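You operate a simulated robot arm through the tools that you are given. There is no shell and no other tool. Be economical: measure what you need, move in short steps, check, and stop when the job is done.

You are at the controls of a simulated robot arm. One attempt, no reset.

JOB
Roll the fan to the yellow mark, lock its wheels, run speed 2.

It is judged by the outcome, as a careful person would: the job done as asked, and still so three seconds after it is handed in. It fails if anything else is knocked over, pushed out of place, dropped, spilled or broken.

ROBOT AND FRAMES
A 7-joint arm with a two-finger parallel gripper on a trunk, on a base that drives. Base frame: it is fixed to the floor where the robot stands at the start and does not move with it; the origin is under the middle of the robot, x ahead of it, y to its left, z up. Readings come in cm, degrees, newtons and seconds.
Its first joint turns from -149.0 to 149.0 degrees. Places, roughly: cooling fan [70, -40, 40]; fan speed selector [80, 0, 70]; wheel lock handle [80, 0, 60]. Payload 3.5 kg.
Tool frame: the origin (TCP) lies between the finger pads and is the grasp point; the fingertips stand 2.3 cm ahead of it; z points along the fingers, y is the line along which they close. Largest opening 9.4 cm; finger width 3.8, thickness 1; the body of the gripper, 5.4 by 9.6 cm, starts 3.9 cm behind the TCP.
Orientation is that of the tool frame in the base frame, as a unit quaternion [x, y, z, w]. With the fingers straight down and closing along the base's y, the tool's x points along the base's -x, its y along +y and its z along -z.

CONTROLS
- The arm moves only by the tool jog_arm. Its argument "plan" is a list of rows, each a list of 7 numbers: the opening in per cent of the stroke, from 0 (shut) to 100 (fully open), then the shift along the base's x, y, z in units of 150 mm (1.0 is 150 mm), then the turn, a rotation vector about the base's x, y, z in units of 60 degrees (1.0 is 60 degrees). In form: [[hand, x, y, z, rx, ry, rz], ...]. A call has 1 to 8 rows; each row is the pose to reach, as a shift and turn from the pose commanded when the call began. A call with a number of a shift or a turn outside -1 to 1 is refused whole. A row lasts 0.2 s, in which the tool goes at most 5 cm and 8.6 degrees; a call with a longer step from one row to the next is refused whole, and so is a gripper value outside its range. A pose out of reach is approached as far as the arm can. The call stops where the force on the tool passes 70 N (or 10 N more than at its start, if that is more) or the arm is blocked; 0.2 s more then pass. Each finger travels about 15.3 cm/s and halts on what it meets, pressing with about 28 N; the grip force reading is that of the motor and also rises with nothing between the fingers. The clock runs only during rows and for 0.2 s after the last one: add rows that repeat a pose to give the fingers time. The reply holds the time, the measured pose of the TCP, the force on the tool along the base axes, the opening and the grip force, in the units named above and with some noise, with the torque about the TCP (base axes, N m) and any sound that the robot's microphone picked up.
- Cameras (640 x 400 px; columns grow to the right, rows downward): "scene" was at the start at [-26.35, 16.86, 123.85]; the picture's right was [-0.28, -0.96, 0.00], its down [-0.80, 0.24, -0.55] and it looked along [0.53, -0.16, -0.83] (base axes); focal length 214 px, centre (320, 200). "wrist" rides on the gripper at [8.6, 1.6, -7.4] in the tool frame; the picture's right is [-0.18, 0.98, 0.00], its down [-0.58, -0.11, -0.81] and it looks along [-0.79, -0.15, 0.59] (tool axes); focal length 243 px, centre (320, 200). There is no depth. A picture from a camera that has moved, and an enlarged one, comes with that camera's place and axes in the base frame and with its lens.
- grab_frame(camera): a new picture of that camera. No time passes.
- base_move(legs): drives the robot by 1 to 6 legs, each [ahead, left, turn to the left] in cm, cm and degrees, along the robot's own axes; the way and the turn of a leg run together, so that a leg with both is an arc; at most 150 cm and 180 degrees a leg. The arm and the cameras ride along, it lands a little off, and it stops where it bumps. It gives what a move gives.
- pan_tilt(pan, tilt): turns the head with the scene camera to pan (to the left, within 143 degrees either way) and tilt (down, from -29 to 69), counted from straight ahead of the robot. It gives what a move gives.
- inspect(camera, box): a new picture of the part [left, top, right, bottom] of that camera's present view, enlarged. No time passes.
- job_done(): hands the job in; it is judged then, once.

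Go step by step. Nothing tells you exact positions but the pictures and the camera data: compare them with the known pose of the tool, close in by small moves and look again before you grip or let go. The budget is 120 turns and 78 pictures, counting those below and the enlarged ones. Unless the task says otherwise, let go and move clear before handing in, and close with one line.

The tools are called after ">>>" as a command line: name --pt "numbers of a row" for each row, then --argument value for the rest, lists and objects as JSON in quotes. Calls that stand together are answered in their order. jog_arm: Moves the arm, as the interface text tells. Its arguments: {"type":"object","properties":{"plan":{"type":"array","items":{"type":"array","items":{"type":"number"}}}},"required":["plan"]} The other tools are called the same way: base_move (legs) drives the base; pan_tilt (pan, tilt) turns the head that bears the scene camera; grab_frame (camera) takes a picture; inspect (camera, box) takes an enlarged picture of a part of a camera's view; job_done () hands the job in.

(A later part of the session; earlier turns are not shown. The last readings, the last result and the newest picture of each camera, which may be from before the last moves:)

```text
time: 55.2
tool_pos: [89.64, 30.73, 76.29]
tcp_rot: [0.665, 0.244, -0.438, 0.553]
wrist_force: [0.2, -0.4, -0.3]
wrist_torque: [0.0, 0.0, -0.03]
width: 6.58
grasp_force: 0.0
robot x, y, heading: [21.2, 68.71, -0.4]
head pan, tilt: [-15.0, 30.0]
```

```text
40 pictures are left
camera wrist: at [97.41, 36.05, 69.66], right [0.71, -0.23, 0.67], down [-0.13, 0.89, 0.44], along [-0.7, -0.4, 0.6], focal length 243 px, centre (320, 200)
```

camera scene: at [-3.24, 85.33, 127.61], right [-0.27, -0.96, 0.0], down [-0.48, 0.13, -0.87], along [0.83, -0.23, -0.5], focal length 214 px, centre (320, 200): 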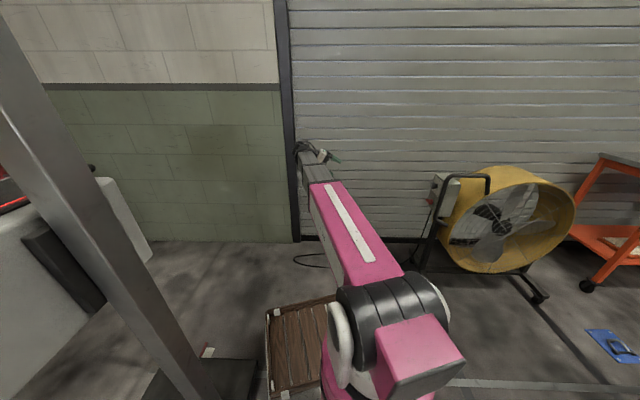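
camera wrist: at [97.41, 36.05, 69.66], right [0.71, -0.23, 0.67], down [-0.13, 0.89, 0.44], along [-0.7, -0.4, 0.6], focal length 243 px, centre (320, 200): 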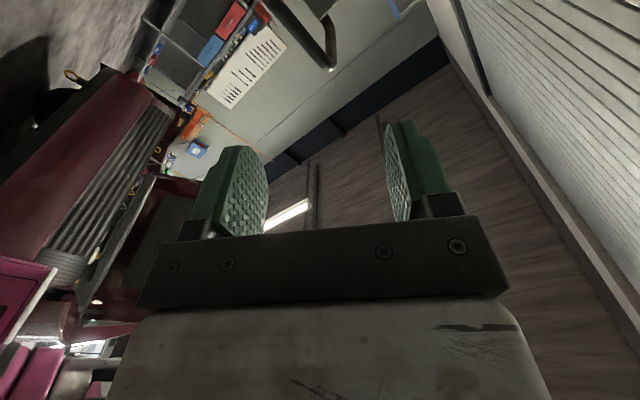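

>>> jog_arm --pt "80 0 -0.1 -0.05 -0.039 -0.118 0" --pt "80 0 -0.2 -0.1 -0.079 -0.237 0" --pt "80 0 -0.3 -0.15 -0.119 -0.355 0" --pt "80 0 -0.4 -0.2 -0.158 -0.474 0" --pt "80 0 -0.5 -0.25 -0.198 -0.592 0" --pt "80 0 -0.6 -0.3 -0.238 -0.711 0" --pt "80 -0.05 -0.75 -0.35 -0.277 -0.83 0" --pt "80 -0.1 -0.9 -0.4 -0.317 -0.948 0"

>>> grab_frame --camera "wrist"

```text
time: 57.0
tool_pos: [90.02, 22.28, 74.05]
tcp_rot: [0.71, 0.007, -0.226, 0.666]
wrist_force: [0.7, -0.6, -0.9]
wrist_torque: [0.03, 0.04, -0.01]
width: 7.54
grasp_force: 0.1
out of reach, approached as far as the arm can: row 6, 7, 8
robot x, y, heading: [21.36, 68.74, -0.7]
head pan, tilt: [-15.0, 30.0]
```

```text
39 pictures are left
camera wrist: at [100.52, 26.74, 72.69], right [0.14, -0.05, 0.99], down [-0.3, 0.95, 0.1], along [-0.94, -0.31, 0.12], focal length 243 px, centre (320, 200)
```

wrist: 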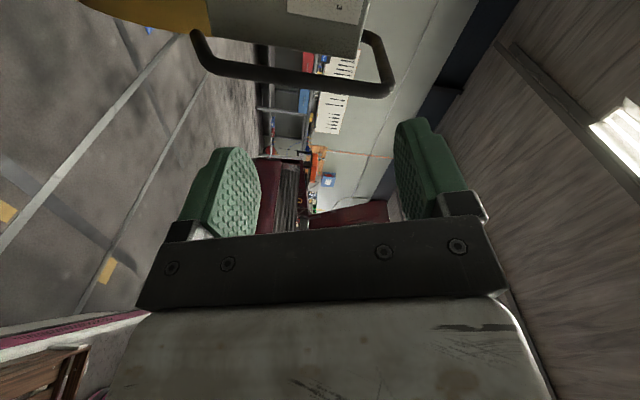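

The hand reached the panel orientation apart from the last bit of roll, so there is a roll limit. Before working the lever I want a close frontal view of it to learn its turning direction. I'll roll back and reduce the tilt so the camera looks at the panel.

>>> jog_arm --pt "70 0 0 0.1 0.044 0.132 0" --pt "70 0 0 0.2 0.088 0.264 0" --pt "70 0 0 0.3 0.132 0.395 0" --pt "70 0 0 0.4 0.176 0.527 0" --pt "70 0 0 0.5 0.22 0.659 0" --pt "70 0 0 0.6 0.264 0.79 0" --pt "70 0 0 0.6 0.308 0.922 0" --pt "70 0 0 0.6 0.33 0.985 0"

>>> jog_arm --pt "70 0 0 0 0.125 -0.042 0" --pt "70 0 0 0 0.25 -0.084 0" --pt "70 0 0 0 0.375 -0.125 0" --pt "70 0 0 0 0.5 -0.167 0" --pt "70 0 0 0 0.625 -0.209 0" --pt "70 0 0 0 0.75 -0.251 0" --pt "70 0 0 0 0.85 -0.285 0" --pt "70 0 0 0 0.95 -0.317 0"

>>> inspect --camera "wrist" --box '[160, 0, 480, 200]'

```text
time: 58.9
tool_pos: [89.89, 22.42, 82.83]
tcp_rot: [0.606, 0.371, -0.541, 0.45]
wrist_force: [0.0, -0.7, 0.7]
wrist_torque: [0.04, 0.02, -0.01]
width: 6.57
grasp_force: 0.1
robot x, y, heading: [20.94, 68.54, -0.7]
head pan, tilt: [-15.0, 30.0]
```

```text
time: 60.6
tool_pos: [90.04, 22.53, 83.14]
tcp_rot: [0.824, 0.506, -0.196, 0.16]
wrist_force: [-0.3, -0.5, 0.0]
wrist_torque: [0.03, -0.02, -0.01]
width: 6.58
grasp_force: 0.1
robot x, y, heading: [20.83, 68.47, -0.4]
head pan, tilt: [-15.0, 30.0]
```

```text
2.00 times, centred on (320, 100) of wrist
camera zoom: at [96.14, 31.96, 85.39], right [0.81, -0.57, 0.15], down [-0.21, -0.03, 0.98], along [-0.55, -0.82, -0.14], focal length 485 px, centre (320, 400)
```

zoom: 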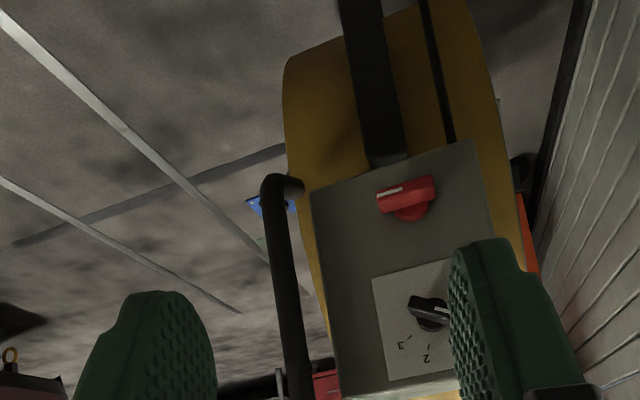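

The refined triangulation gives the knob axis at about (83,−5.7,74.9) and the lever axis at (83.1,−5.7,65.3), both sticking out ~2.8 cm. The lever bar is horizontal, about 5 cm long, with its stripe toward −x. I'll close the fingers, level the tool, and push the lever's −x end upward from below.

>>> jog_arm --pt "40 0 0 -0.125 -0.12 0.04 0" --pt "10 0 0 -0.25 -0.24 0.08 0" --pt "0 0 0 -0.375 -0.36 0.12 0" --pt "0 0 0 -0.5 -0.48 0.16 0" --pt "0 0 0 -0.625 -0.6 0.2 0" --pt "0 0 0 -0.75 -0.72 0.24 0" --pt "0 0 0 -0.875 -0.84 0.28 0" --pt "0 0 0 -1 -0.956 0.32 0"

>>> jog_arm --pt "0 -0.05 -0.15 -0.2 0 0 0" --pt "0 -0.15 -0.4 -0.4 0 0 0" --pt "0 -0.25 -0.65 -0.48 0 0 0" --pt "0 -0.35 -0.9 -0.48 0 0 0"

>>> grab_frame --camera "wrist"

```text
time: 62.5
tool_pos: [89.91, 22.46, 68.07]
tcp_rot: [0.604, 0.368, -0.543, 0.453]
wrist_force: [0.0, 0.3, 0.2]
wrist_torque: [-0.03, 0.01, 0.0]
width: 0.0
grasp_force: 27.9
robot x, y, heading: [20.82, 68.38, -0.5]
head pan, tilt: [-15.0, 30.0]
```

```text
refused: row 2 steps farther than a row can; nothing moved
```

```text
37 pictures are left
camera wrist: at [95.02, 28.61, 59.7], right [0.9, -0.3, 0.33], down [0.08, 0.83, 0.56], along [-0.44, -0.48, 0.76], focal length 243 px, centre (320, 200)
```

wrist: 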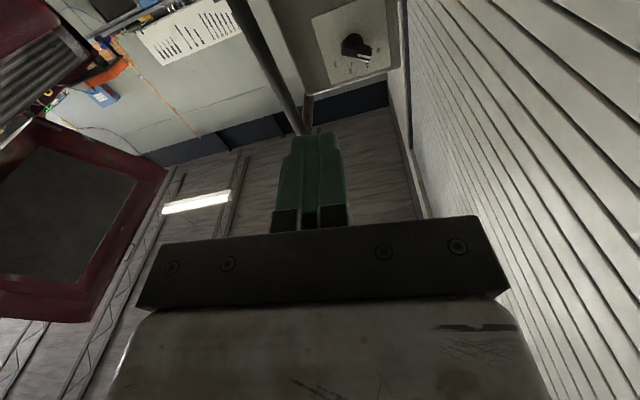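

>>> jog_arm --pt "0 -0.06 -0.2 -0.12 0 0 0" --pt "0 -0.12 -0.4 -0.24 0 0 0" --pt "0 -0.19 -0.6 -0.36 0 0 0" --pt "0 -0.27 -0.85 -0.5 0 0 0"

>>> grab_frame --camera "wrist"

```text
time: 63.5
tool_pos: [85.95, 9.9, 60.4]
tcp_rot: [0.604, 0.37, -0.543, 0.452]
wrist_force: [-0.1, 0.0, 0.1]
wrist_torque: [0.01, 0.01, -0.02]
width: 0.01
grasp_force: 28.2
robot x, y, heading: [21.27, 68.59, -0.6]
head pan, tilt: [-15.0, 30.0]
```

```text
36 pictures are left
camera wrist: at [90.95, 15.98, 52.13], right [0.9, -0.3, 0.32], down [0.08, 0.82, 0.56], along [-0.44, -0.48, 0.76], focal length 243 px, centre (320, 200)
```

wrist: 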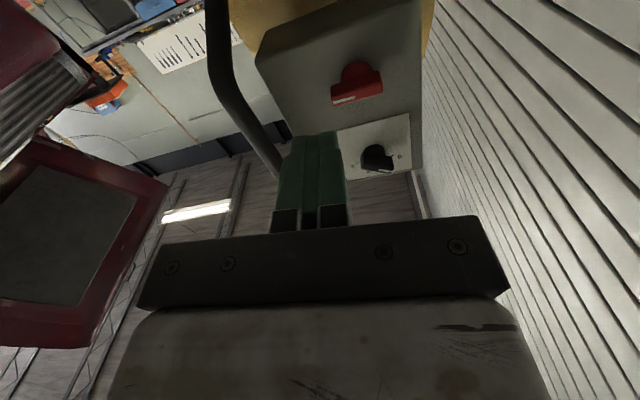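

>>> jog_arm --pt "0 -0.06 -0.2 -0.02 0 0 0" --pt "0 -0.12 -0.4 -0.03 0 0 0" --pt "0 -0.18 -0.6 -0.03 0 0 0" --pt "0 -0.24 -0.79 -0.03 0 0 0"

>>> grab_frame --camera "wrist"

```text
time: 64.5
tool_pos: [82.31, -2.04, 60.01]
tcp_rot: [0.604, 0.37, -0.542, 0.452]
wrist_force: [-1.0, 0.0, -0.4]
wrist_torque: [0.03, -0.02, -0.01]
width: 0.02
grasp_force: 28.0
robot x, y, heading: [21.05, 68.41, -0.0]
head pan, tilt: [-15.0, 30.0]
```

```text
35 pictures are left
camera wrist: at [87.39, 4.08, 51.61], right [0.9, -0.3, 0.32], down [0.08, 0.82, 0.56], along [-0.44, -0.48, 0.76], focal length 243 px, centre (320, 200)
```

wrist: 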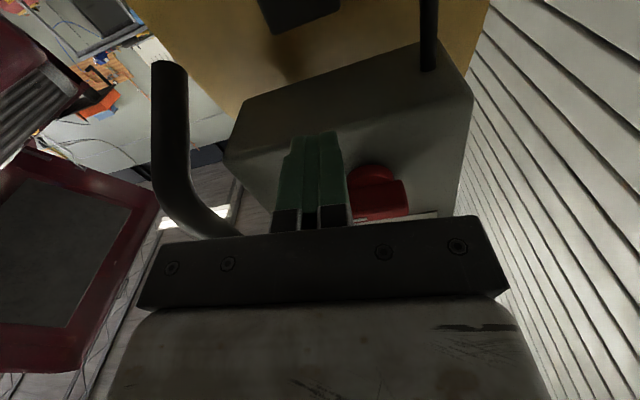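

The fingertip sits just below the −x half of the lever. I'll push it up.

>>> jog_arm --pt "0 0 0 0.08 0 0 0" --pt "0 0 0 0.16 0 0 0" --pt "0 0 0 0.24 0 0 0" --pt "0 0 0 0.32 0 0 0"

>>> grab_frame --camera "wrist"

```text
time: 65.5
tool_pos: [82.23, -2.23, 64.89]
tcp_rot: [0.604, 0.369, -0.543, 0.452]
wrist_force: [-0.1, 0.9, 0.1]
wrist_torque: [-0.02, 0.01, -0.03]
width: 0.0
grasp_force: 28.1
robot x, y, heading: [21.13, 68.85, -0.4]
head pan, tilt: [-15.0, 30.0]
```

```text
34 pictures are left
camera wrist: at [87.35, 3.97, 56.61], right [0.9, -0.3, 0.32], down [0.08, 0.82, 0.56], along [-0.44, -0.48, 0.76], focal length 243 px, centre (320, 200)
```

wrist: 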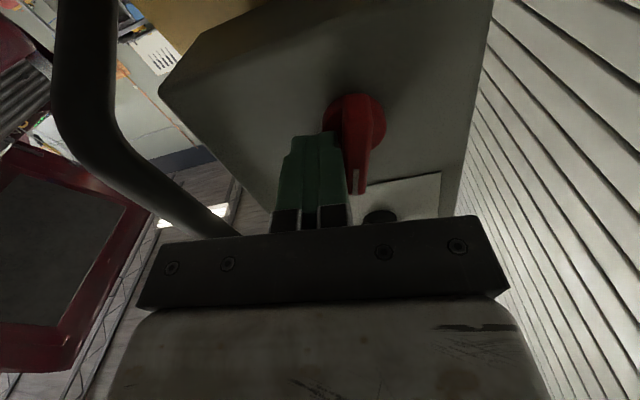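

The lever has turned about 90° and its stripe now points up, so it should be unlocked. I'll withdraw, bring the tool upright and re-grip the handle bar from above, then try pulling with the arm along the strips.

>>> jog_arm --pt "0 0.08 0.25 0 0 0 0" --pt "0 0.16 0.5 0 0 0 0" --pt "0 0.24 0.75 0 0 0 0" --pt "20 0.24 0.85 0.15 0 0 0" --pt "40 0.24 0.85 0.4 0 0 0" --pt "60 0.24 0.85 0.65 0 0 0" --pt "70 0.24 0.85 0.95 0 0 0"

>>> jog_arm --pt "70 0 0 0.15 0.125 -0.042 0" --pt "70 0 0 0.3 0.25 -0.084 0" --pt "70 0 0 0.45 0.375 -0.125 0" --pt "70 0 0 0.6 0.5 -0.167 0" --pt "70 0 0 0.75 0.625 -0.209 0" --pt "70 0 0 0.9 0.75 -0.251 0" --pt "70 0 0 1 0.85 -0.285 0" --pt "70 0 0 1 0.95 -0.317 0"

>>> jog_arm --pt "70 -0.05 -0.1 0 0.125 -0.042 0" --pt "70 -0.2 -0.3 0 0.25 -0.084 0" --pt "70 -0.4 -0.5 0 0.375 -0.125 0" --pt "70 -0.6 -0.7 0 0.46 -0.154 0" --pt "70 -0.8 -0.9 0 0.46 -0.154 0" --pt "70 -1 -1 0 0.46 -0.154 0"

>>> grab_frame --camera "wrist"

```text
time: 67.0
tool_pos: [85.63, 10.59, 78.96]
tcp_rot: [0.604, 0.369, -0.543, 0.451]
wrist_force: [-0.2, 0.5, 0.0]
wrist_torque: [0.02, 0.0, 0.0]
width: 6.59
grasp_force: 0.1
robot x, y, heading: [20.96, 68.41, -0.4]
head pan, tilt: [-15.0, 30.0]
```

```text
time: 68.8
tool_pos: [86.0, 10.56, 94.1]
tcp_rot: [0.823, 0.506, -0.198, 0.162]
wrist_force: [-0.1, -0.3, 0.4]
wrist_torque: [0.0, 0.02, 0.0]
width: 6.59
grasp_force: 0.0
robot x, y, heading: [20.74, 68.75, -0.3]
head pan, tilt: [-15.0, 30.0]
```

```text
time: 70.2
tool_pos: [70.77, -4.63, 94.13]
tcp_rot: [0.851, 0.525, -0.005, 0.002]
wrist_force: [0.3, 0.7, 0.4]
wrist_torque: [0.04, -0.03, 0.02]
width: 6.57
grasp_force: 0.1
robot x, y, heading: [21.0, 68.9, -0.5]
head pan, tilt: [-15.0, 30.0]
```

```text
33 pictures are left
camera wrist: at [76.18, 2.53, 101.42], right [0.8, -0.61, 0.0], down [-0.35, -0.46, 0.81], along [-0.49, -0.65, -0.58], focal length 243 px, centre (320, 200)
```

wrist: 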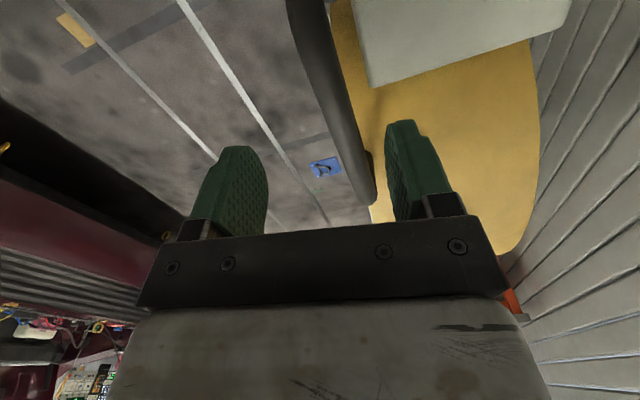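

>>> inspect --camera "wrist" --box '[0, 0, 160, 100]'

>>> jog_arm --pt "70 -0.05 -0.2 0 0 0 0.06" --pt "70 -0.1 -0.4 0 0 0 0.12" --pt "70 -0.14 -0.56 0 0 0 0.17" --pt "70 -0.14 -0.56 -0.2 0 0 0.17" --pt "70 -0.14 -0.56 -0.35 0 0 0.17" --pt "70 -0.14 -0.56 -0.48 0 0 0.17"

>>> grab_frame --camera "wrist"

```text
4.00 times, centred on (80, 50) of wrist
camera zoom: at [76.18, 2.53, 101.42], right [0.8, -0.61, 0.0], down [-0.35, -0.46, 0.81], along [-0.49, -0.65, -0.58], focal length 970 px, centre (1280, 800)
```

zoom: 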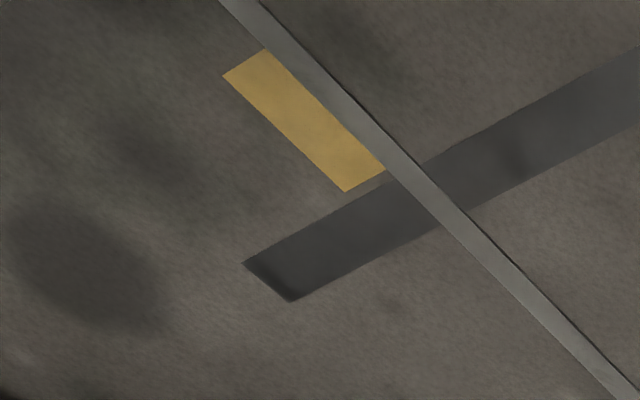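

```text
time: 71.7
tool_pos: [68.75, -12.82, 87.02]
tcp_rot: [0.802, 0.597, -0.005, 0.003]
wrist_force: [-0.4, -0.9, -0.6]
wrist_torque: [-0.02, 0.04, 0.0]
width: 6.59
grasp_force: 0.1
robot x, y, heading: [21.22, 68.63, -0.5]
head pan, tilt: [-15.0, 30.0]
```

```text
31 pictures are left
camera wrist: at [72.84, -4.89, 94.27], right [0.89, -0.46, 0.0], down [-0.27, -0.52, 0.81], along [-0.37, -0.72, -0.58], focal length 243 px, centre (320, 200)
```

wrist: 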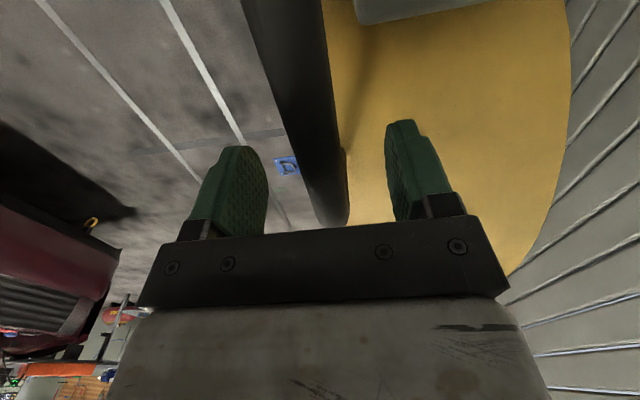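

Mark B (centre about (−16.7,27.6)) is a stripe set crosswise right against the left strip, 18 cm short of the strip's end. Patch A (32,14) looks like a loose piece with thickness, like the green one. For now I grip the bar and test whether the fan rolls.

>>> jog_arm --pt "40 0 0 -0.02 0 0 0" --pt "10 0 0 -0.02 0 0 0" --pt "0 0 0 -0.02 0 0 0" --pt "0 0 0 -0.02 0 0 0"

>>> jog_arm --pt "0 -0.06 0.02 0 0 0 0" --pt "0 -0.13 0.04 0 0 0 0" --pt "0 -0.25 0.08 0 0 0 0" --pt "0 -0.38 0.12 0 0 0 0"

```text
time: 72.7
tool_pos: [68.87, -12.82, 86.68]
tcp_rot: [0.803, 0.597, -0.005, 0.002]
wrist_force: [8.9, -4.4, 0.9]
wrist_torque: [-0.02, -0.18, -2.12]
width: 2.24
grasp_force: 44.8
robot x, y, heading: [20.87, 68.14, -0.5]
head pan, tilt: [-15.0, 30.0]
```

```text
time: 73.7
tool_pos: [62.67, -10.89, 86.64]
tcp_rot: [0.802, 0.597, -0.008, -0.001]
wrist_force: [-15.6, 7.3, 0.9]
wrist_torque: [0.1, 0.41, -1.73]
width: 2.19
grasp_force: 45.0
robot x, y, heading: [21.07, 68.9, -0.4]
head pan, tilt: [-15.0, 30.0]
```

The fan rolls freely along the strips. I'll keep pulling with the arm along (−.95,.31).

>>> jog_arm --pt "0 -0.15 0.049 0 0 0 0" --pt "0 -0.32 0.104 0 0 0 0" --pt "0 -0.49 0.16 0 0 0 0" --pt "0 -0.66 0.215 0 0 0 0" --pt "0 -0.83 0.27 0 0 0 0" --pt "0 -1 0.326 0 0 0 0"

>>> jog_arm --pt "0 -0.15 0.049 0 0 0 0" --pt "0 -0.32 0.104 0 0 0 0" --pt "0 -0.49 0.16 0 0 0 0" --pt "0 -0.66 0.215 0 0 0 0" --pt "0 -0.83 0.27 0 0 0 0" --pt "0 -1 0.326 0 0 0 0"

>>> pan_tilt --pan -75 --tilt 45

>>> grab_frame --camera "scene"

```text
time: 75.0
tool_pos: [47.52, -6.09, 86.59]
tcp_rot: [0.803, 0.596, -0.01, 0.0]
wrist_force: [-24.8, -11.5, 10.0]
wrist_torque: [0.19, 0.35, -1.77]
width: 2.18
grasp_force: 45.4
robot x, y, heading: [20.96, 68.95, -0.1]
head pan, tilt: [-15.0, 30.0]
```

```text
time: 76.5
tool_pos: [32.53, -1.28, 86.63]
tcp_rot: [0.803, 0.596, -0.01, 0.003]
wrist_force: [-28.0, -27.0, 21.6]
wrist_torque: [-0.69, 0.43, -1.67]
width: 2.21
grasp_force: 45.0
robot x, y, heading: [21.19, 68.65, -0.3]
head pan, tilt: [-15.0, 30.0]
```

```text
time: 77.8
tool_pos: [32.96, -1.31, 86.71]
tcp_rot: [0.802, 0.597, -0.007, 0.004]
wrist_force: [-16.5, -28.4, 14.8]
wrist_torque: [-0.59, 0.17, -1.68]
width: 2.19
grasp_force: 44.8
robot x, y, heading: [20.89, 68.19, -0.2]
head pan, tilt: [-75.0, 45.0]
```

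```text
30 pictures are left
camera scene: at [-9.95, 79.83, 125.35], right [-0.97, -0.25, 0.0], down [-0.18, 0.68, -0.71], along [0.18, -0.68, -0.71], focal length 214 px, centre (320, 200)
```

scene: 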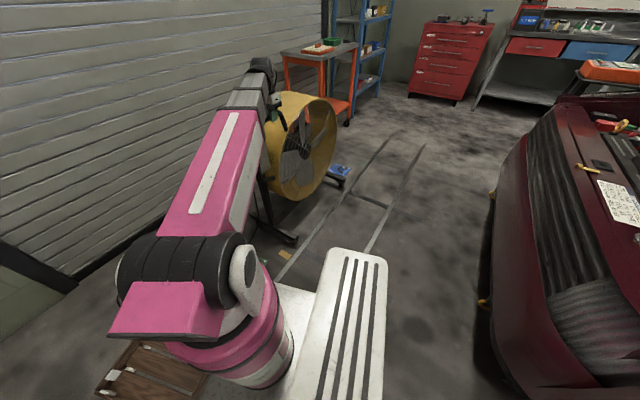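

The fan follows a straight line at a slightly smaller angle than I pulled, judging by the side load building up. I'll correct for that and continue.

>>> jog_arm --pt "0 -0.1 0.0 0 0 0 0" --pt "0 -0.25 0.048 0 0 0 0" --pt "0 -0.4 0.095 0 0 0 0" --pt "0 -0.55 0.142 0 0 0 0" --pt "0 -0.7 0.189 0 0 0 0" --pt "0 -0.85 0.236 0 0 0 0" --pt "0 -1 0.283 0 0 0 0"

>>> jog_arm --pt "0 -0.15 0.047 0 0 0 0" --pt "0 -0.3 0.094 0 0 0 0" --pt "0 -0.45 0.141 0 0 0 0" --pt "0 -0.6 0.188 0 0 0 0"

>>> grab_frame --camera "scene"

```text
time: 79.3
tool_pos: [17.66, 3.28, 86.36]
tcp_rot: [0.803, 0.596, -0.007, 0.0]
wrist_force: [-10.3, 24.9, 21.6]
wrist_torque: [0.21, 0.27, -1.83]
width: 2.19
grasp_force: 45.4
robot x, y, heading: [21.04, 68.52, -0.5]
head pan, tilt: [-75.0, 45.0]
```

```text
time: 80.3
tool_pos: [8.82, 6.1, 86.74]
tcp_rot: [0.803, 0.596, -0.008, -0.001]
wrist_force: [-10.2, 18.4, -35.7]
wrist_torque: [0.13, -0.05, -1.92]
width: 2.21
grasp_force: 45.1
robot x, y, heading: [21.0, 68.81, -0.5]
head pan, tilt: [-75.0, 45.0]
```

```text
29 pictures are left
camera scene: at [-10.0, 79.86, 125.34], right [-0.97, -0.25, 0.0], down [-0.18, 0.68, -0.71], along [0.18, -0.68, -0.71], focal length 214 px, centre (320, 200)
```

scene: 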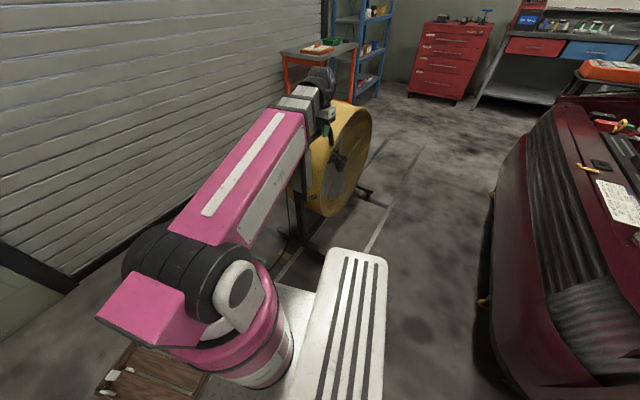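

>>> inspect --camera "scene" --box '[240, 190, 400, 290]'

```text
4.00 times, centred on (320, 240) of scene
camera zoom: at [-10.0, 79.86, 125.34], right [-0.97, -0.25, 0.0], down [-0.18, 0.68, -0.71], along [0.18, -0.68, -0.71], focal length 858 px, centre (320, 40)
```

zoom: 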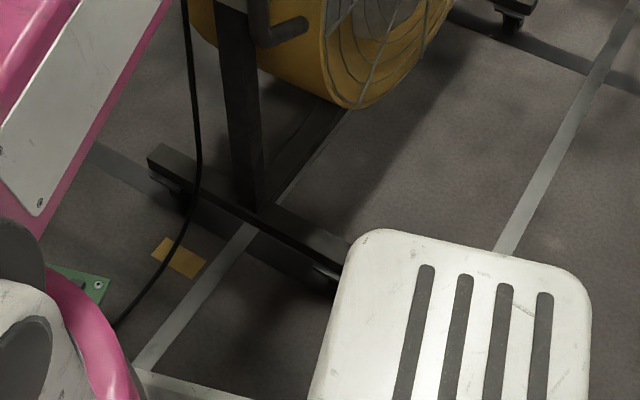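

The fan stands upright with its left foot from about (4,12) to (40,2), centred at s≈−17. Centring it on stripe B would put the foot's front end exactly at the strip's end, which confirms B as the parking mark. About 42 cm remain; I'll continue with the arm.

>>> jog_arm --pt "0 -0.15 0.05 0 0 0 0" --pt "0 -0.3 0.098 0 0 0 0" --pt "0 -0.45 0.146 0 0 0 0" --pt "0 -0.6 0.194 0 0 0 0" --pt "0 -0.75 0.241 0 0 0 0" --pt "0 -0.9 0.288 0 0 0 0"

>>> jog_arm --pt "0 -0.15 0.047 0 0 0 0" --pt "0 -0.3 0.094 0 0 0 0" --pt "0 -0.45 0.141 0 0 0 0" --pt "0 -0.6 0.188 0 0 0 0" --pt "0 -0.75 0.235 0 0 0 0"

>>> grab_frame --camera "scene"

```text
time: 81.8
tool_pos: [-4.69, 10.27, 86.74]
tcp_rot: [0.803, 0.595, -0.007, -0.001]
wrist_force: [-13.3, 8.1, -8.0]
wrist_torque: [0.19, 0.31, -1.9]
width: 2.2
grasp_force: 44.6
robot x, y, heading: [20.72, 68.76, -0.3]
head pan, tilt: [-75.0, 45.0]
```

```text
time: 83.0
tool_pos: [-15.99, 13.74, 86.71]
tcp_rot: [0.804, 0.595, -0.009, 0.0]
wrist_force: [-13.2, 12.6, 41.9]
wrist_torque: [0.01, 0.12, -1.82]
width: 2.2
grasp_force: 44.8
robot x, y, heading: [20.55, 68.25, -0.7]
head pan, tilt: [-75.0, 45.0]
```

```text
27 pictures are left
camera scene: at [-9.94, 80.01, 125.34], right [-0.97, -0.25, 0.0], down [-0.18, 0.68, -0.71], along [0.18, -0.69, -0.71], focal length 214 px, centre (320, 200)
```

scene: 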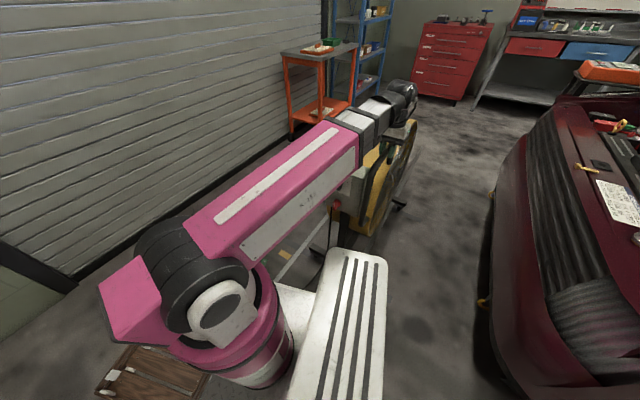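

>>> jog_arm --pt "0 -0.15 0.045 0 0 0 0" --pt "0 -0.3 0.09 0 0 0 0" --pt "0 -0.45 0.135 0 0 0 0" --pt "0 -0.6 0.182 0 0 0 0" --pt "0 -0.75 0.23 0 0 0 0" --pt "0 -0.9 0.276 0 0 0 0" --pt "0 -0.97 0.3 0 0 0 0"

>>> grab_frame --camera "wrist"

>>> pan_tilt --pan -75 --tilt 68

>>> grab_frame --camera "scene"

```text
time: 84.5
tool_pos: [-29.39, 18.12, 86.43]
tcp_rot: [0.8, 0.6, 0.0, 0.007]
wrist_force: [60.9, -19.5, -30.9]
wrist_torque: [0.1, -0.28, -1.76]
width: 2.23
grasp_force: 44.8
robot x, y, heading: [21.38, 68.76, -0.4]
head pan, tilt: [-75.0, 45.0]
```

```text
26 pictures are left
camera wrist: at [-25.55, 25.98, 93.77], right [0.89, -0.45, 0.01], down [-0.27, -0.52, 0.81], along [-0.36, -0.73, -0.58], focal length 243 px, centre (320, 200)
```

wrist: 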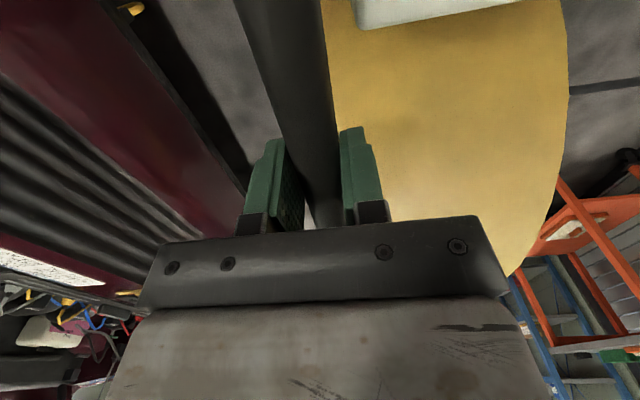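

```text
time: 85.4
tool_pos: [-29.49, 18.08, 86.54]
tcp_rot: [0.8, 0.6, 0.001, 0.01]
wrist_force: [89.6, -18.6, -40.0]
wrist_torque: [-0.8, -0.09, -1.64]
width: 2.34
grasp_force: 45.2
robot x, y, heading: [20.98, 68.77, -0.3]
head pan, tilt: [-75.0, 68.0]
```

```text
25 pictures are left
camera scene: at [-10.36, 82.11, 122.6], right [-0.97, -0.25, 0.0], down [-0.23, 0.9, -0.37], along [0.09, -0.36, -0.93], focal length 214 px, centre (320, 200)
```

scene: 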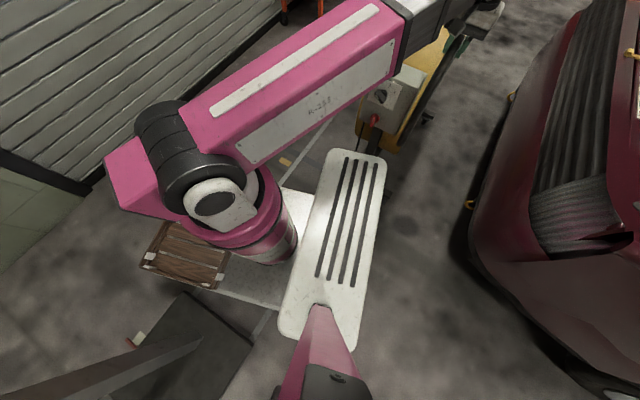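

The pull met a firm stop after ~103 cm, which puts the fan's centre at s≈22.6 against the mark's 24.4, so it's about on the mark. I'll relax the load, release, and reposition so I can see the foot and the mark.

>>> jog_arm --pt "0 0.05 -0.016 0 0 0 0" --pt "0 0.07 -0.022 0 0 0 0" --pt "0 0.07 -0.022 0 0 0 0"

>>> inspect --camera "scene" --box '[300, 60, 480, 190]'

```text
time: 86.2
tool_pos: [-29.45, 17.98, 86.78]
tcp_rot: [0.803, 0.596, -0.005, 0.0]
wrist_force: [4.3, 12.7, -32.3]
wrist_torque: [0.55, -0.36, -1.66]
width: 2.2
grasp_force: 44.8
robot x, y, heading: [21.04, 68.64, -0.5]
head pan, tilt: [-75.0, 68.0]
```

```text
3.08 times, centred on (390, 125) of scene
camera zoom: at [-10.64, 82.26, 122.53], right [-0.97, -0.25, 0.0], down [-0.23, 0.9, -0.37], along [0.09, -0.36, -0.93], focal length 660 px, centre (105, 431)
```

zoom: 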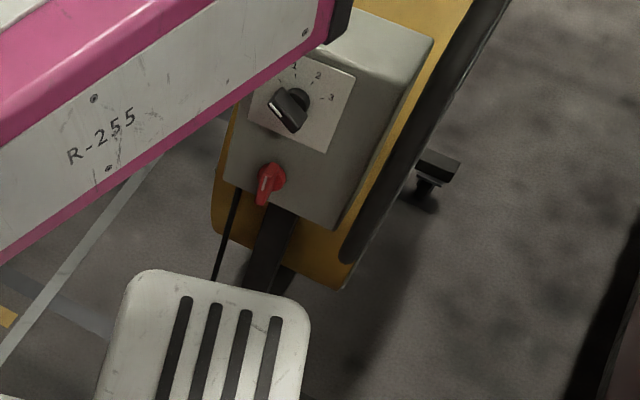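

The load is relaxed and the fan is at its stop. I'll release, lift clear, and swing the arm round toward the front before re-parking the base north of the fan.

>>> jog_arm --pt "40 0 0 0 0 0 0" --pt "70 0 0 0 0 0 0" --pt "70 0 0 0.2 0 0 0" --pt "70 0 0 0.4 0 0 0" --pt "70 0 0 0.6 0 0 0" --pt "70 0 0 0.8 0 0 0"

>>> jog_arm --pt "70 0.14 -0.04 0 0 0 0" --pt "70 0.28 -0.08 0 0 0 0" --pt "70 0.42 -0.12 0 0 0 0" --pt "70 0.57 -0.16 0 0 0 0" --pt "70 0.71 -0.2 0 0 0 0" --pt "70 0.85 -0.25 0 0 0 0" --pt "70 1 -0.3 0 0 0 0"

>>> jog_arm --pt "70 0.25 -0.03 0 0 0 0" --pt "70 0.5 -0.06 0 0 0 0" --pt "70 0.75 -0.09 0 0 0 0" --pt "70 1 -0.12 0 0 0 0"

>>> jog_arm --pt "70 0.25 0 0 0 0 0" --pt "70 0.5 0 0 0 0 0" --pt "70 0.75 0 0 0 0 0" --pt "70 1 0 0 0 0 0"

>>> jog_arm --pt "70 0.25 0.1 0 0 0 0" --pt "70 0.5 0.2 0 0 0 0" --pt "70 0.75 0.3 0 0 0 0" --pt "70 1 0.4 0 0 0 0"

>>> jog_arm --pt "70 0.2 0.2 0 0 0 0" --pt "70 0.4 0.4 0 0 0 0" --pt "70 0.6 0.6 0 0 0 0" --pt "70 0.8 0.8 0 0 0 0" --pt "70 1 1 0 0 0 0"

```text
time: 87.6
tool_pos: [-29.13, 17.69, 98.55]
tcp_rot: [0.802, 0.598, -0.006, 0.002]
wrist_force: [0.0, -0.3, -0.5]
wrist_torque: [-0.03, 0.01, -0.03]
width: 6.59
grasp_force: 0.0
robot x, y, heading: [20.84, 68.44, -0.3]
head pan, tilt: [-75.0, 68.0]
```

```text
time: 89.2
tool_pos: [-14.01, 13.38, 98.52]
tcp_rot: [0.801, 0.598, -0.007, 0.003]
wrist_force: [-19.4, -3.4, -24.1]
wrist_torque: [-1.86, -0.58, 1.51]
width: 6.57
grasp_force: 0.0
robot x, y, heading: [20.78, 68.55, -0.4]
head pan, tilt: [-75.0, 68.0]
```

```text
time: 89.7
tool_pos: [-9.17, 12.43, 98.67]
tcp_rot: [0.8, 0.601, -0.01, 0.003]
wrist_force: [1.6, -4.6, -5.6]
wrist_torque: [-0.01, 0.44, -0.37]
width: 6.58
grasp_force: 0.1
robot x, y, heading: [21.17, 68.99, -0.3]
head pan, tilt: [-75.0, 68.0]
stopped in row 2: the force on the tool passed its limit at 73 N (the readings are from after the stop); the commanded pose is now the measured one
```

```text
time: 90.5
tool_pos: [-0.23, 12.46, 98.65]
tcp_rot: [0.798, 0.603, -0.015, 0.006]
wrist_force: [0.6, -1.1, -1.5]
wrist_torque: [0.01, 0.05, -0.05]
width: 6.58
grasp_force: 0.1
robot x, y, heading: [21.37, 68.69, -0.4]
head pan, tilt: [-75.0, 68.0]
stopped in row 3: the force on the tool passed its limit at 70 N (the readings are from after the stop); the commanded pose is now the measured one
```

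```text
time: 91.0
tool_pos: [5.19, 14.47, 98.63]
tcp_rot: [0.795, 0.607, -0.02, 0.009]
wrist_force: [1.0, -3.1, -2.3]
wrist_torque: [0.03, 0.24, -0.22]
width: 6.58
grasp_force: 0.0
robot x, y, heading: [21.16, 68.72, -0.3]
head pan, tilt: [-75.0, 68.0]
stopped in row 2: the force on the tool passed its limit at 78 N (the readings are from after the stop); the commanded pose is now the measured one
```

```text
time: 91.4
tool_pos: [7.41, 16.59, 98.56]
tcp_rot: [0.792, 0.61, -0.027, 0.013]
wrist_force: [3.7, -7.3, -8.9]
wrist_torque: [-0.31, 0.63, -0.58]
width: 6.58
grasp_force: 0.0
out of reach, approached as far as the arm can: row 2
robot x, y, heading: [21.08, 68.84, -0.3]
head pan, tilt: [-75.0, 68.0]
stopped in row 2: the force on the tool passed its limit at 90 N (the readings are from after the stop); the commanded pose is now the measured one
```

I met unexpected contact, possibly the fan's drum rim, while swinging. I'll stop and look before going on.

>>> grab_frame --camera "wrist"

>>> pan_tilt --pan -75 --tilt 50

>>> grab_frame --camera "scene"

```text
23 pictures are left
camera wrist: at [11.45, 24.88, 105.45], right [0.9, -0.43, 0.0], down [-0.23, -0.49, 0.84], along [-0.36, -0.76, -0.54], focal length 243 px, centre (320, 200)
```

wrist: 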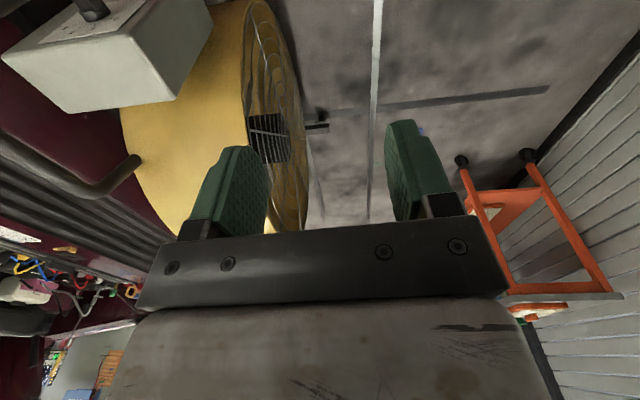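

```text
time: 92.2
tool_pos: [7.49, 16.49, 98.56]
tcp_rot: [0.792, 0.61, -0.027, 0.012]
wrist_force: [0.9, -10.6, -19.4]
wrist_torque: [-1.06, 0.83, -0.59]
width: 6.6
grasp_force: 0.0
robot x, y, heading: [20.9, 68.16, -0.4]
head pan, tilt: [-75.0, 50.0]
```

```text
22 pictures are left
camera scene: at [-10.02, 80.28, 124.66], right [-0.97, -0.25, 0.0], down [-0.19, 0.74, -0.64], along [0.16, -0.62, -0.77], focal length 214 px, centre (320, 200)
```

scene: 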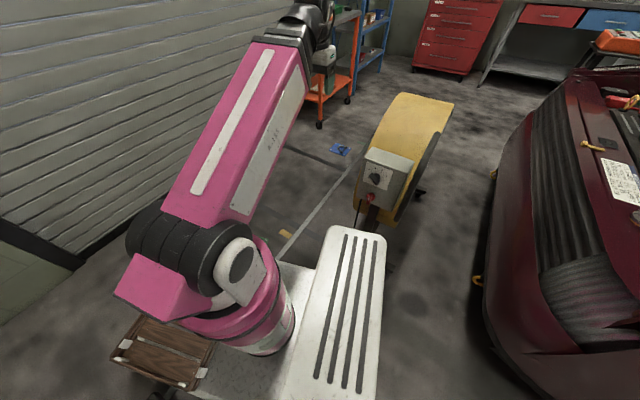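

The fan hasn't moved: the panel is where I computed it, at about (−15,25). The contact was the hand against my own forearm at short reach. I'll go outward a bit and continue the swing at a larger radius.

>>> jog_arm --pt "70 0.1 -0.25 0 0 0 0" --pt "70 0.2 -0.5 0 0 0 0" --pt "70 0.35 -0.75 0 0 0 0" --pt "70 0.6 -0.9 0 0 0 0" --pt "70 0.8 -1 0 0 0 0" --pt "70 1 -1 0 0 0 0"

>>> jog_arm --pt "70 0.25 0 0 0 0 0" --pt "70 0.5 0 0 0 0 0" --pt "70 0.75 0.05 0 0 0 0" --pt "70 1 0.15 0 0 0 0"

>>> jog_arm --pt "70 0.25 0.1 0 0 0 0" --pt "70 0.5 0.2 0 0 0 0" --pt "70 0.75 0.35 0 0 0 0" --pt "70 1 0.55 0 0 0 0"

>>> jog_arm --pt "70 0.2 0.2 0 0 0 0" --pt "70 0.4 0.4 0 0 0 0" --pt "70 0.6 0.6 0 0 0 0" --pt "70 0.8 0.8 0 0 0 0" --pt "70 1 1 0 0 0 0"

```text
time: 93.6
tool_pos: [22.56, 1.53, 98.63]
tcp_rot: [0.792, 0.61, -0.027, 0.011]
wrist_force: [0.1, 0.6, 0.4]
wrist_torque: [-0.01, -0.02, -0.04]
width: 6.6
grasp_force: 0.0
robot x, y, heading: [21.07, 68.72, -0.4]
head pan, tilt: [-75.0, 50.0]
```

```text
time: 94.6
tool_pos: [37.65, 3.93, 98.71]
tcp_rot: [0.792, 0.609, -0.026, 0.013]
wrist_force: [-0.1, -0.2, -1.0]
wrist_torque: [0.01, 0.01, 0.0]
width: 6.6
grasp_force: 0.1
robot x, y, heading: [21.1, 68.55, -0.6]
head pan, tilt: [-75.0, 50.0]
```

```text
time: 95.6
tool_pos: [52.51, 12.04, 98.55]
tcp_rot: [0.792, 0.61, -0.027, 0.012]
wrist_force: [0.2, -0.5, 0.1]
wrist_torque: [-0.01, -0.03, 0.03]
width: 6.57
grasp_force: 0.1
robot x, y, heading: [20.77, 68.91, -0.4]
head pan, tilt: [-75.0, 50.0]
```

```text
time: 96.8
tool_pos: [67.49, 27.23, 98.79]
tcp_rot: [0.792, 0.61, -0.027, 0.012]
wrist_force: [0.5, -0.2, 0.4]
wrist_torque: [0.01, -0.02, 0.01]
width: 6.58
grasp_force: 0.1
robot x, y, heading: [21.23, 68.69, -0.4]
head pan, tilt: [-75.0, 50.0]
```

>>> jog_arm --pt "70 0.14 0.2 0 0 0 0" --pt "70 0.28 0.4 0 0 0 0" --pt "70 0.42 0.6 0 0 0 0" --pt "70 0.56 0.8 0 0 0 0" --pt "70 0.7 1 0 0 0 0"

>>> jog_arm --pt "70 0.06 0.2 0 0 0 0" --pt "70 0.12 0.4 0 0 0 0" --pt "70 0.18 0.6 0 0 0 0" --pt "70 0.24 0.8 0 0 0 0" --pt "70 0.3 1 0 0 0 0"

>>> base_move --legs '[[-20, 0, 0], [-10, 8, -45]]'

>>> pan_tilt --pan -60 --tilt 55

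>>> grab_frame --camera "scene"

```text
time: 98.0
tool_pos: [77.78, 42.21, 98.67]
tcp_rot: [0.792, 0.61, -0.027, 0.013]
wrist_force: [0.3, -0.1, 0.4]
wrist_torque: [0.0, 0.02, 0.0]
width: 6.58
grasp_force: 0.0
robot x, y, heading: [21.1, 68.6, -0.3]
head pan, tilt: [-75.0, 50.0]
```

```text
time: 99.2
tool_pos: [82.5, 57.05, 98.61]
tcp_rot: [0.791, 0.611, -0.027, 0.012]
wrist_force: [-0.1, 0.0, 0.5]
wrist_torque: [-0.04, 0.02, -0.04]
width: 6.6
grasp_force: 0.0
robot x, y, heading: [20.78, 68.77, -0.4]
head pan, tilt: [-75.0, 50.0]
```

```text
time: 102.9
tool_pos: [30.48, 28.25, 98.62]
tcp_rot: [0.965, 0.262, -0.03, 0.001]
wrist_force: [-0.5, 0.6, 0.3]
wrist_torque: [0.01, -0.04, -0.02]
width: 6.56
grasp_force: 0.0
robot x, y, heading: [-4.87, 79.42, -45.1]
head pan, tilt: [-75.0, 50.0]
```

```text
time: 103.7
tool_pos: [30.36, 28.12, 98.55]
tcp_rot: [0.965, 0.262, -0.029, 0.001]
wrist_force: [-0.3, 0.6, -0.3]
wrist_torque: [0.02, 0.0, 0.01]
width: 6.55
grasp_force: 0.0
robot x, y, heading: [-4.75, 80.0, -45.4]
head pan, tilt: [-60.0, 55.0]
```

```text
21 pictures are left
camera scene: at [-16.79, 109.48, 124.01], right [-0.96, 0.26, 0.0], down [0.22, 0.79, -0.57], along [-0.15, -0.55, -0.82], focal length 214 px, centre (320, 200)
```

scene: 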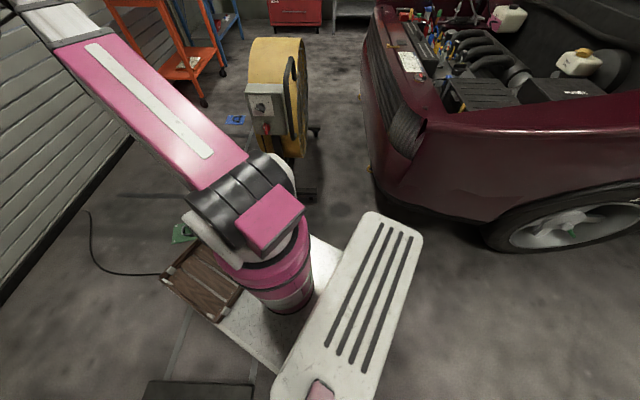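

>>> base_move --legs '[[-22.5, -3, 0], [-18.5, 2.5, -45]]'

>>> pan_tilt --pan -25 --tilt 45

>>> grab_frame --camera "scene"

```text
time: 107.4
tool_pos: [-39.06, 49.69, 98.45]
tcp_rot: [0.991, -0.129, -0.027, -0.011]
wrist_force: [0.0, 0.0, -0.6]
wrist_torque: [0.02, 0.01, -0.01]
width: 6.6
grasp_force: 0.1
robot x, y, heading: [-27.8, 111.3, -90.4]
head pan, tilt: [-60.0, 55.0]
```

```text
time: 108.5
tool_pos: [-39.16, 49.77, 98.64]
tcp_rot: [0.991, -0.129, -0.027, -0.01]
wrist_force: [0.0, 0.1, 0.3]
wrist_torque: [-0.02, 0.0, -0.01]
width: 6.6
grasp_force: 0.1
robot x, y, heading: [-27.16, 111.42, -90.3]
head pan, tilt: [-25.0, 45.0]
```

```text
20 pictures are left
camera scene: at [-11.88, 136.61, 125.35], right [-0.9, 0.43, 0.0], down [0.3, 0.64, -0.71], along [-0.3, -0.64, -0.71], focal length 214 px, centre (320, 200)
```

scene: 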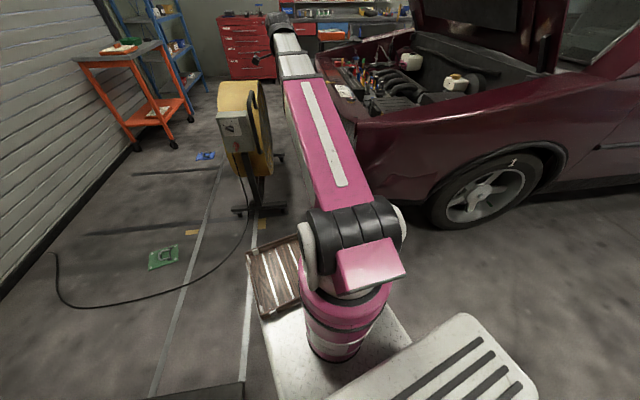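

Now the fan and both marks are in view; I'll zoom in on the foot and the mark.

>>> inspect --camera "scene" --box '[170, 170, 310, 260]'

```text
4.44 times, centred on (240, 215) of scene
camera zoom: at [-11.88, 136.61, 125.35], right [-0.9, 0.43, 0.0], down [0.3, 0.64, -0.71], along [-0.3, -0.64, -0.71], focal length 953 px, centre (676, 133)
```

zoom: 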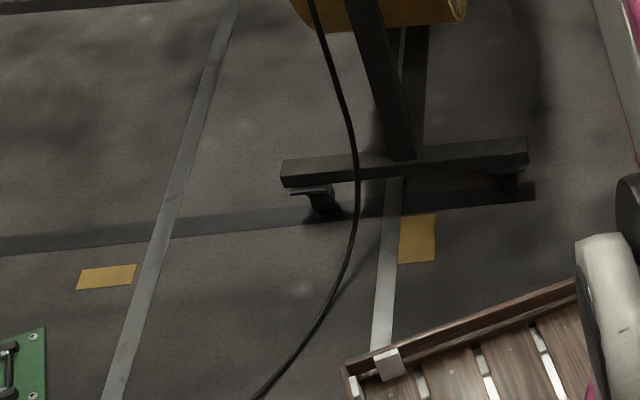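

The fan's foot is centred on the crosswise yellow stripe to within about 1 cm, and the fan is upright. Next comes the wheel lock. The panel is now at about (−15.2,25.1), with the lever at z≈65 and the knob at z≈75. I'll level the tool facing it.

>>> jog_arm --pt "40 0.12 0 0 -0.12 0.037 0" --pt "10 0.25 0 0 -0.24 0.075 0" --pt "0 0.37 0 -0.05 -0.36 0.112 0" --pt "0 0.5 0 -0.1 -0.48 0.15 0" --pt "0 0.62 0 -0.15 -0.6 0.187 0" --pt "0 0.75 0 -0.2 -0.715 0.224 0" --pt "0 0.9 0 -0.25 -0.715 0.224 0" --pt "0 1 0 -0.3 -0.715 0.224 0"

>>> jog_arm --pt "0 0.12 0 -0.15 -0.12 0.037 0" --pt "0 0.25 0 -0.3 -0.24 0.075 0" --pt "0 0.37 0 -0.45 -0.36 0.112 0" --pt "0 0.5 0 -0.6 -0.48 0.15 0" --pt "0 0.62 0 -0.75 -0.6 0.187 0" --pt "0 0.75 0 -0.9 -0.715 0.224 0" --pt "0 0.87 0 -1 -0.715 0.224 0"

>>> grab_frame --camera "wrist"

```text
time: 110.2
tool_pos: [-24.11, 49.72, 94.19]
tcp_rot: [0.916, -0.13, -0.092, 0.367]
wrist_force: [0.2, -0.6, 0.0]
wrist_torque: [0.0, -0.03, 0.02]
width: 0.0
grasp_force: 28.1
robot x, y, heading: [-27.73, 111.15, -90.3]
head pan, tilt: [-25.0, 45.0]
```

```text
time: 111.8
tool_pos: [-11.56, 49.02, 87.94]
tcp_rot: [0.732, -0.095, -0.151, 0.658]
wrist_force: [-0.3, -0.4, 0.4]
wrist_torque: [0.01, 0.02, 0.0]
width: 0.03
grasp_force: 28.0
out of reach, approached as far as the arm can: row 5, 6, 7
robot x, y, heading: [-27.42, 111.17, -90.3]
head pan, tilt: [-25.0, 45.0]
```

```text
18 pictures are left
camera wrist: at [-0.8, 52.98, 89.36], right [-0.11, -0.05, 0.99], down [-0.27, 0.96, 0.02], along [-0.96, -0.27, -0.12], focal length 243 px, centre (320, 200)
```

wrist: 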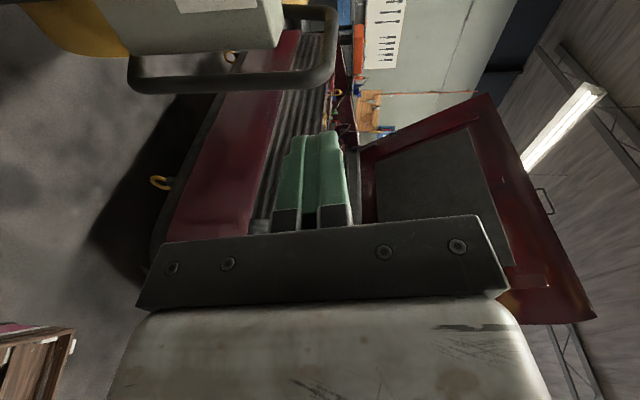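

The arm is folded too tightly here. I'll back the base up 15 cm for better reach, then go on.

>>> base_move --legs '[[-15, 0, 0]]'

>>> jog_arm --pt "0 0 -0.2 -0.2 0 0 0" --pt "0 0 -0.4 -0.4 -0.05 0.016 0" --pt "0 0 -0.6 -0.6 -0.08 0.025 0" --pt "0 0 -0.8 -0.8 -0.1 0.031 0" --pt "0 0.0 -1 -1 -0.1 0.031 0"

```text
time: 113.2
tool_pos: [-11.51, 64.05, 88.04]
tcp_rot: [0.732, -0.096, -0.152, 0.657]
wrist_force: [-0.2, -0.2, -1.1]
wrist_torque: [0.01, 0.03, -0.02]
width: 0.02
grasp_force: 28.2
robot x, y, heading: [-27.8, 126.16, -90.7]
head pan, tilt: [-25.0, 45.0]
```

```text
time: 114.4
tool_pos: [-11.4, 47.46, 82.45]
tcp_rot: [0.74, -0.07, -0.174, 0.645]
wrist_force: [0.5, 0.5, -0.3]
wrist_torque: [-0.02, -0.03, -0.04]
width: 0.0
grasp_force: 27.9
out of reach, approached as far as the arm can: row 1, 2, 3, 4, 5
robot x, y, heading: [-27.15, 126.48, -90.8]
head pan, tilt: [-25.0, 45.0]
```

The limit is again the roll with the camera on the +x side. I'll roll the hand 90° so the camera is underneath, which worked before.

>>> jog_arm --pt "0 0 0 0 0.042 0.131 0" --pt "0 0 0 0 0.083 0.264 0" --pt "0 0 0 0 0.125 0.396 0" --pt "0 0 0 0 0.167 0.53 0" --pt "0 0 0 0 0.208 0.66 0" --pt "0 0 0 0 0.25 0.79 0" --pt "0 0 0 0 0.29 0.92 0"

>>> jog_arm --pt "0 0 0 -0.1 0.042 0.131 0" --pt "0 0 0 -0.2 0.083 0.264 0" --pt "0 0 0 -0.3 0.125 0.396 0" --pt "0 0 0 -0.4 0.167 0.5 0" --pt "0 0 0 -0.5 0.167 0.5 0"

```text
time: 116.0
tool_pos: [-11.42, 47.62, 82.53]
tcp_rot: [0.661, 0.261, -0.505, 0.489]
wrist_force: [0.4, 0.4, 0.5]
wrist_torque: [0.01, -0.01, 0.01]
width: 0.0
grasp_force: 27.6
robot x, y, heading: [-27.26, 126.41, -90.5]
head pan, tilt: [-25.0, 45.0]
```

```text
time: 117.2
tool_pos: [-11.59, 47.68, 74.96]
tcp_rot: [-0.549, -0.422, 0.633, -0.346]
wrist_force: [0.2, -1.1, 0.0]
wrist_torque: [0.01, 0.0, 0.0]
width: 0.0
grasp_force: 28.2
robot x, y, heading: [-27.29, 126.28, -90.7]
head pan, tilt: [-25.0, 45.0]
```

>>> jog_arm --pt "0 -0.05 -0.15 -0.2 -0.015 -0.035 0.027" --pt "0 -0.1 -0.3 -0.4 -0.03 -0.07 0.054" --pt "0 -0.15 -0.45 -0.6 -0.04 -0.105 0.08" --pt "0 -0.2 -0.6 -0.8 -0.05 -0.14 0.107" --pt "0 -0.207 -0.68 -0.867 -0.05 -0.14 0.107"

>>> grab_frame --camera "wrist"

```text
time: 118.4
tool_pos: [-14.66, 37.32, 61.8]
tcp_rot: [-0.559, -0.408, 0.582, -0.427]
wrist_force: [0.4, 0.9, -0.6]
wrist_torque: [0.0, 0.03, 0.0]
width: 0.0
grasp_force: 27.4
robot x, y, heading: [-27.37, 126.16, -90.5]
head pan, tilt: [-25.0, 45.0]
```

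```text
17 pictures are left
camera wrist: at [-10.88, 43.72, 52.77], right [0.94, -0.29, 0.19], down [0.15, 0.82, 0.55], along [-0.31, -0.49, 0.81], focal length 243 px, centre (320, 200)
```

wrist: 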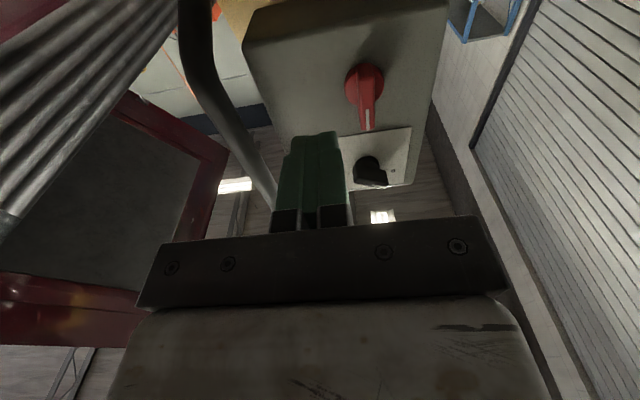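

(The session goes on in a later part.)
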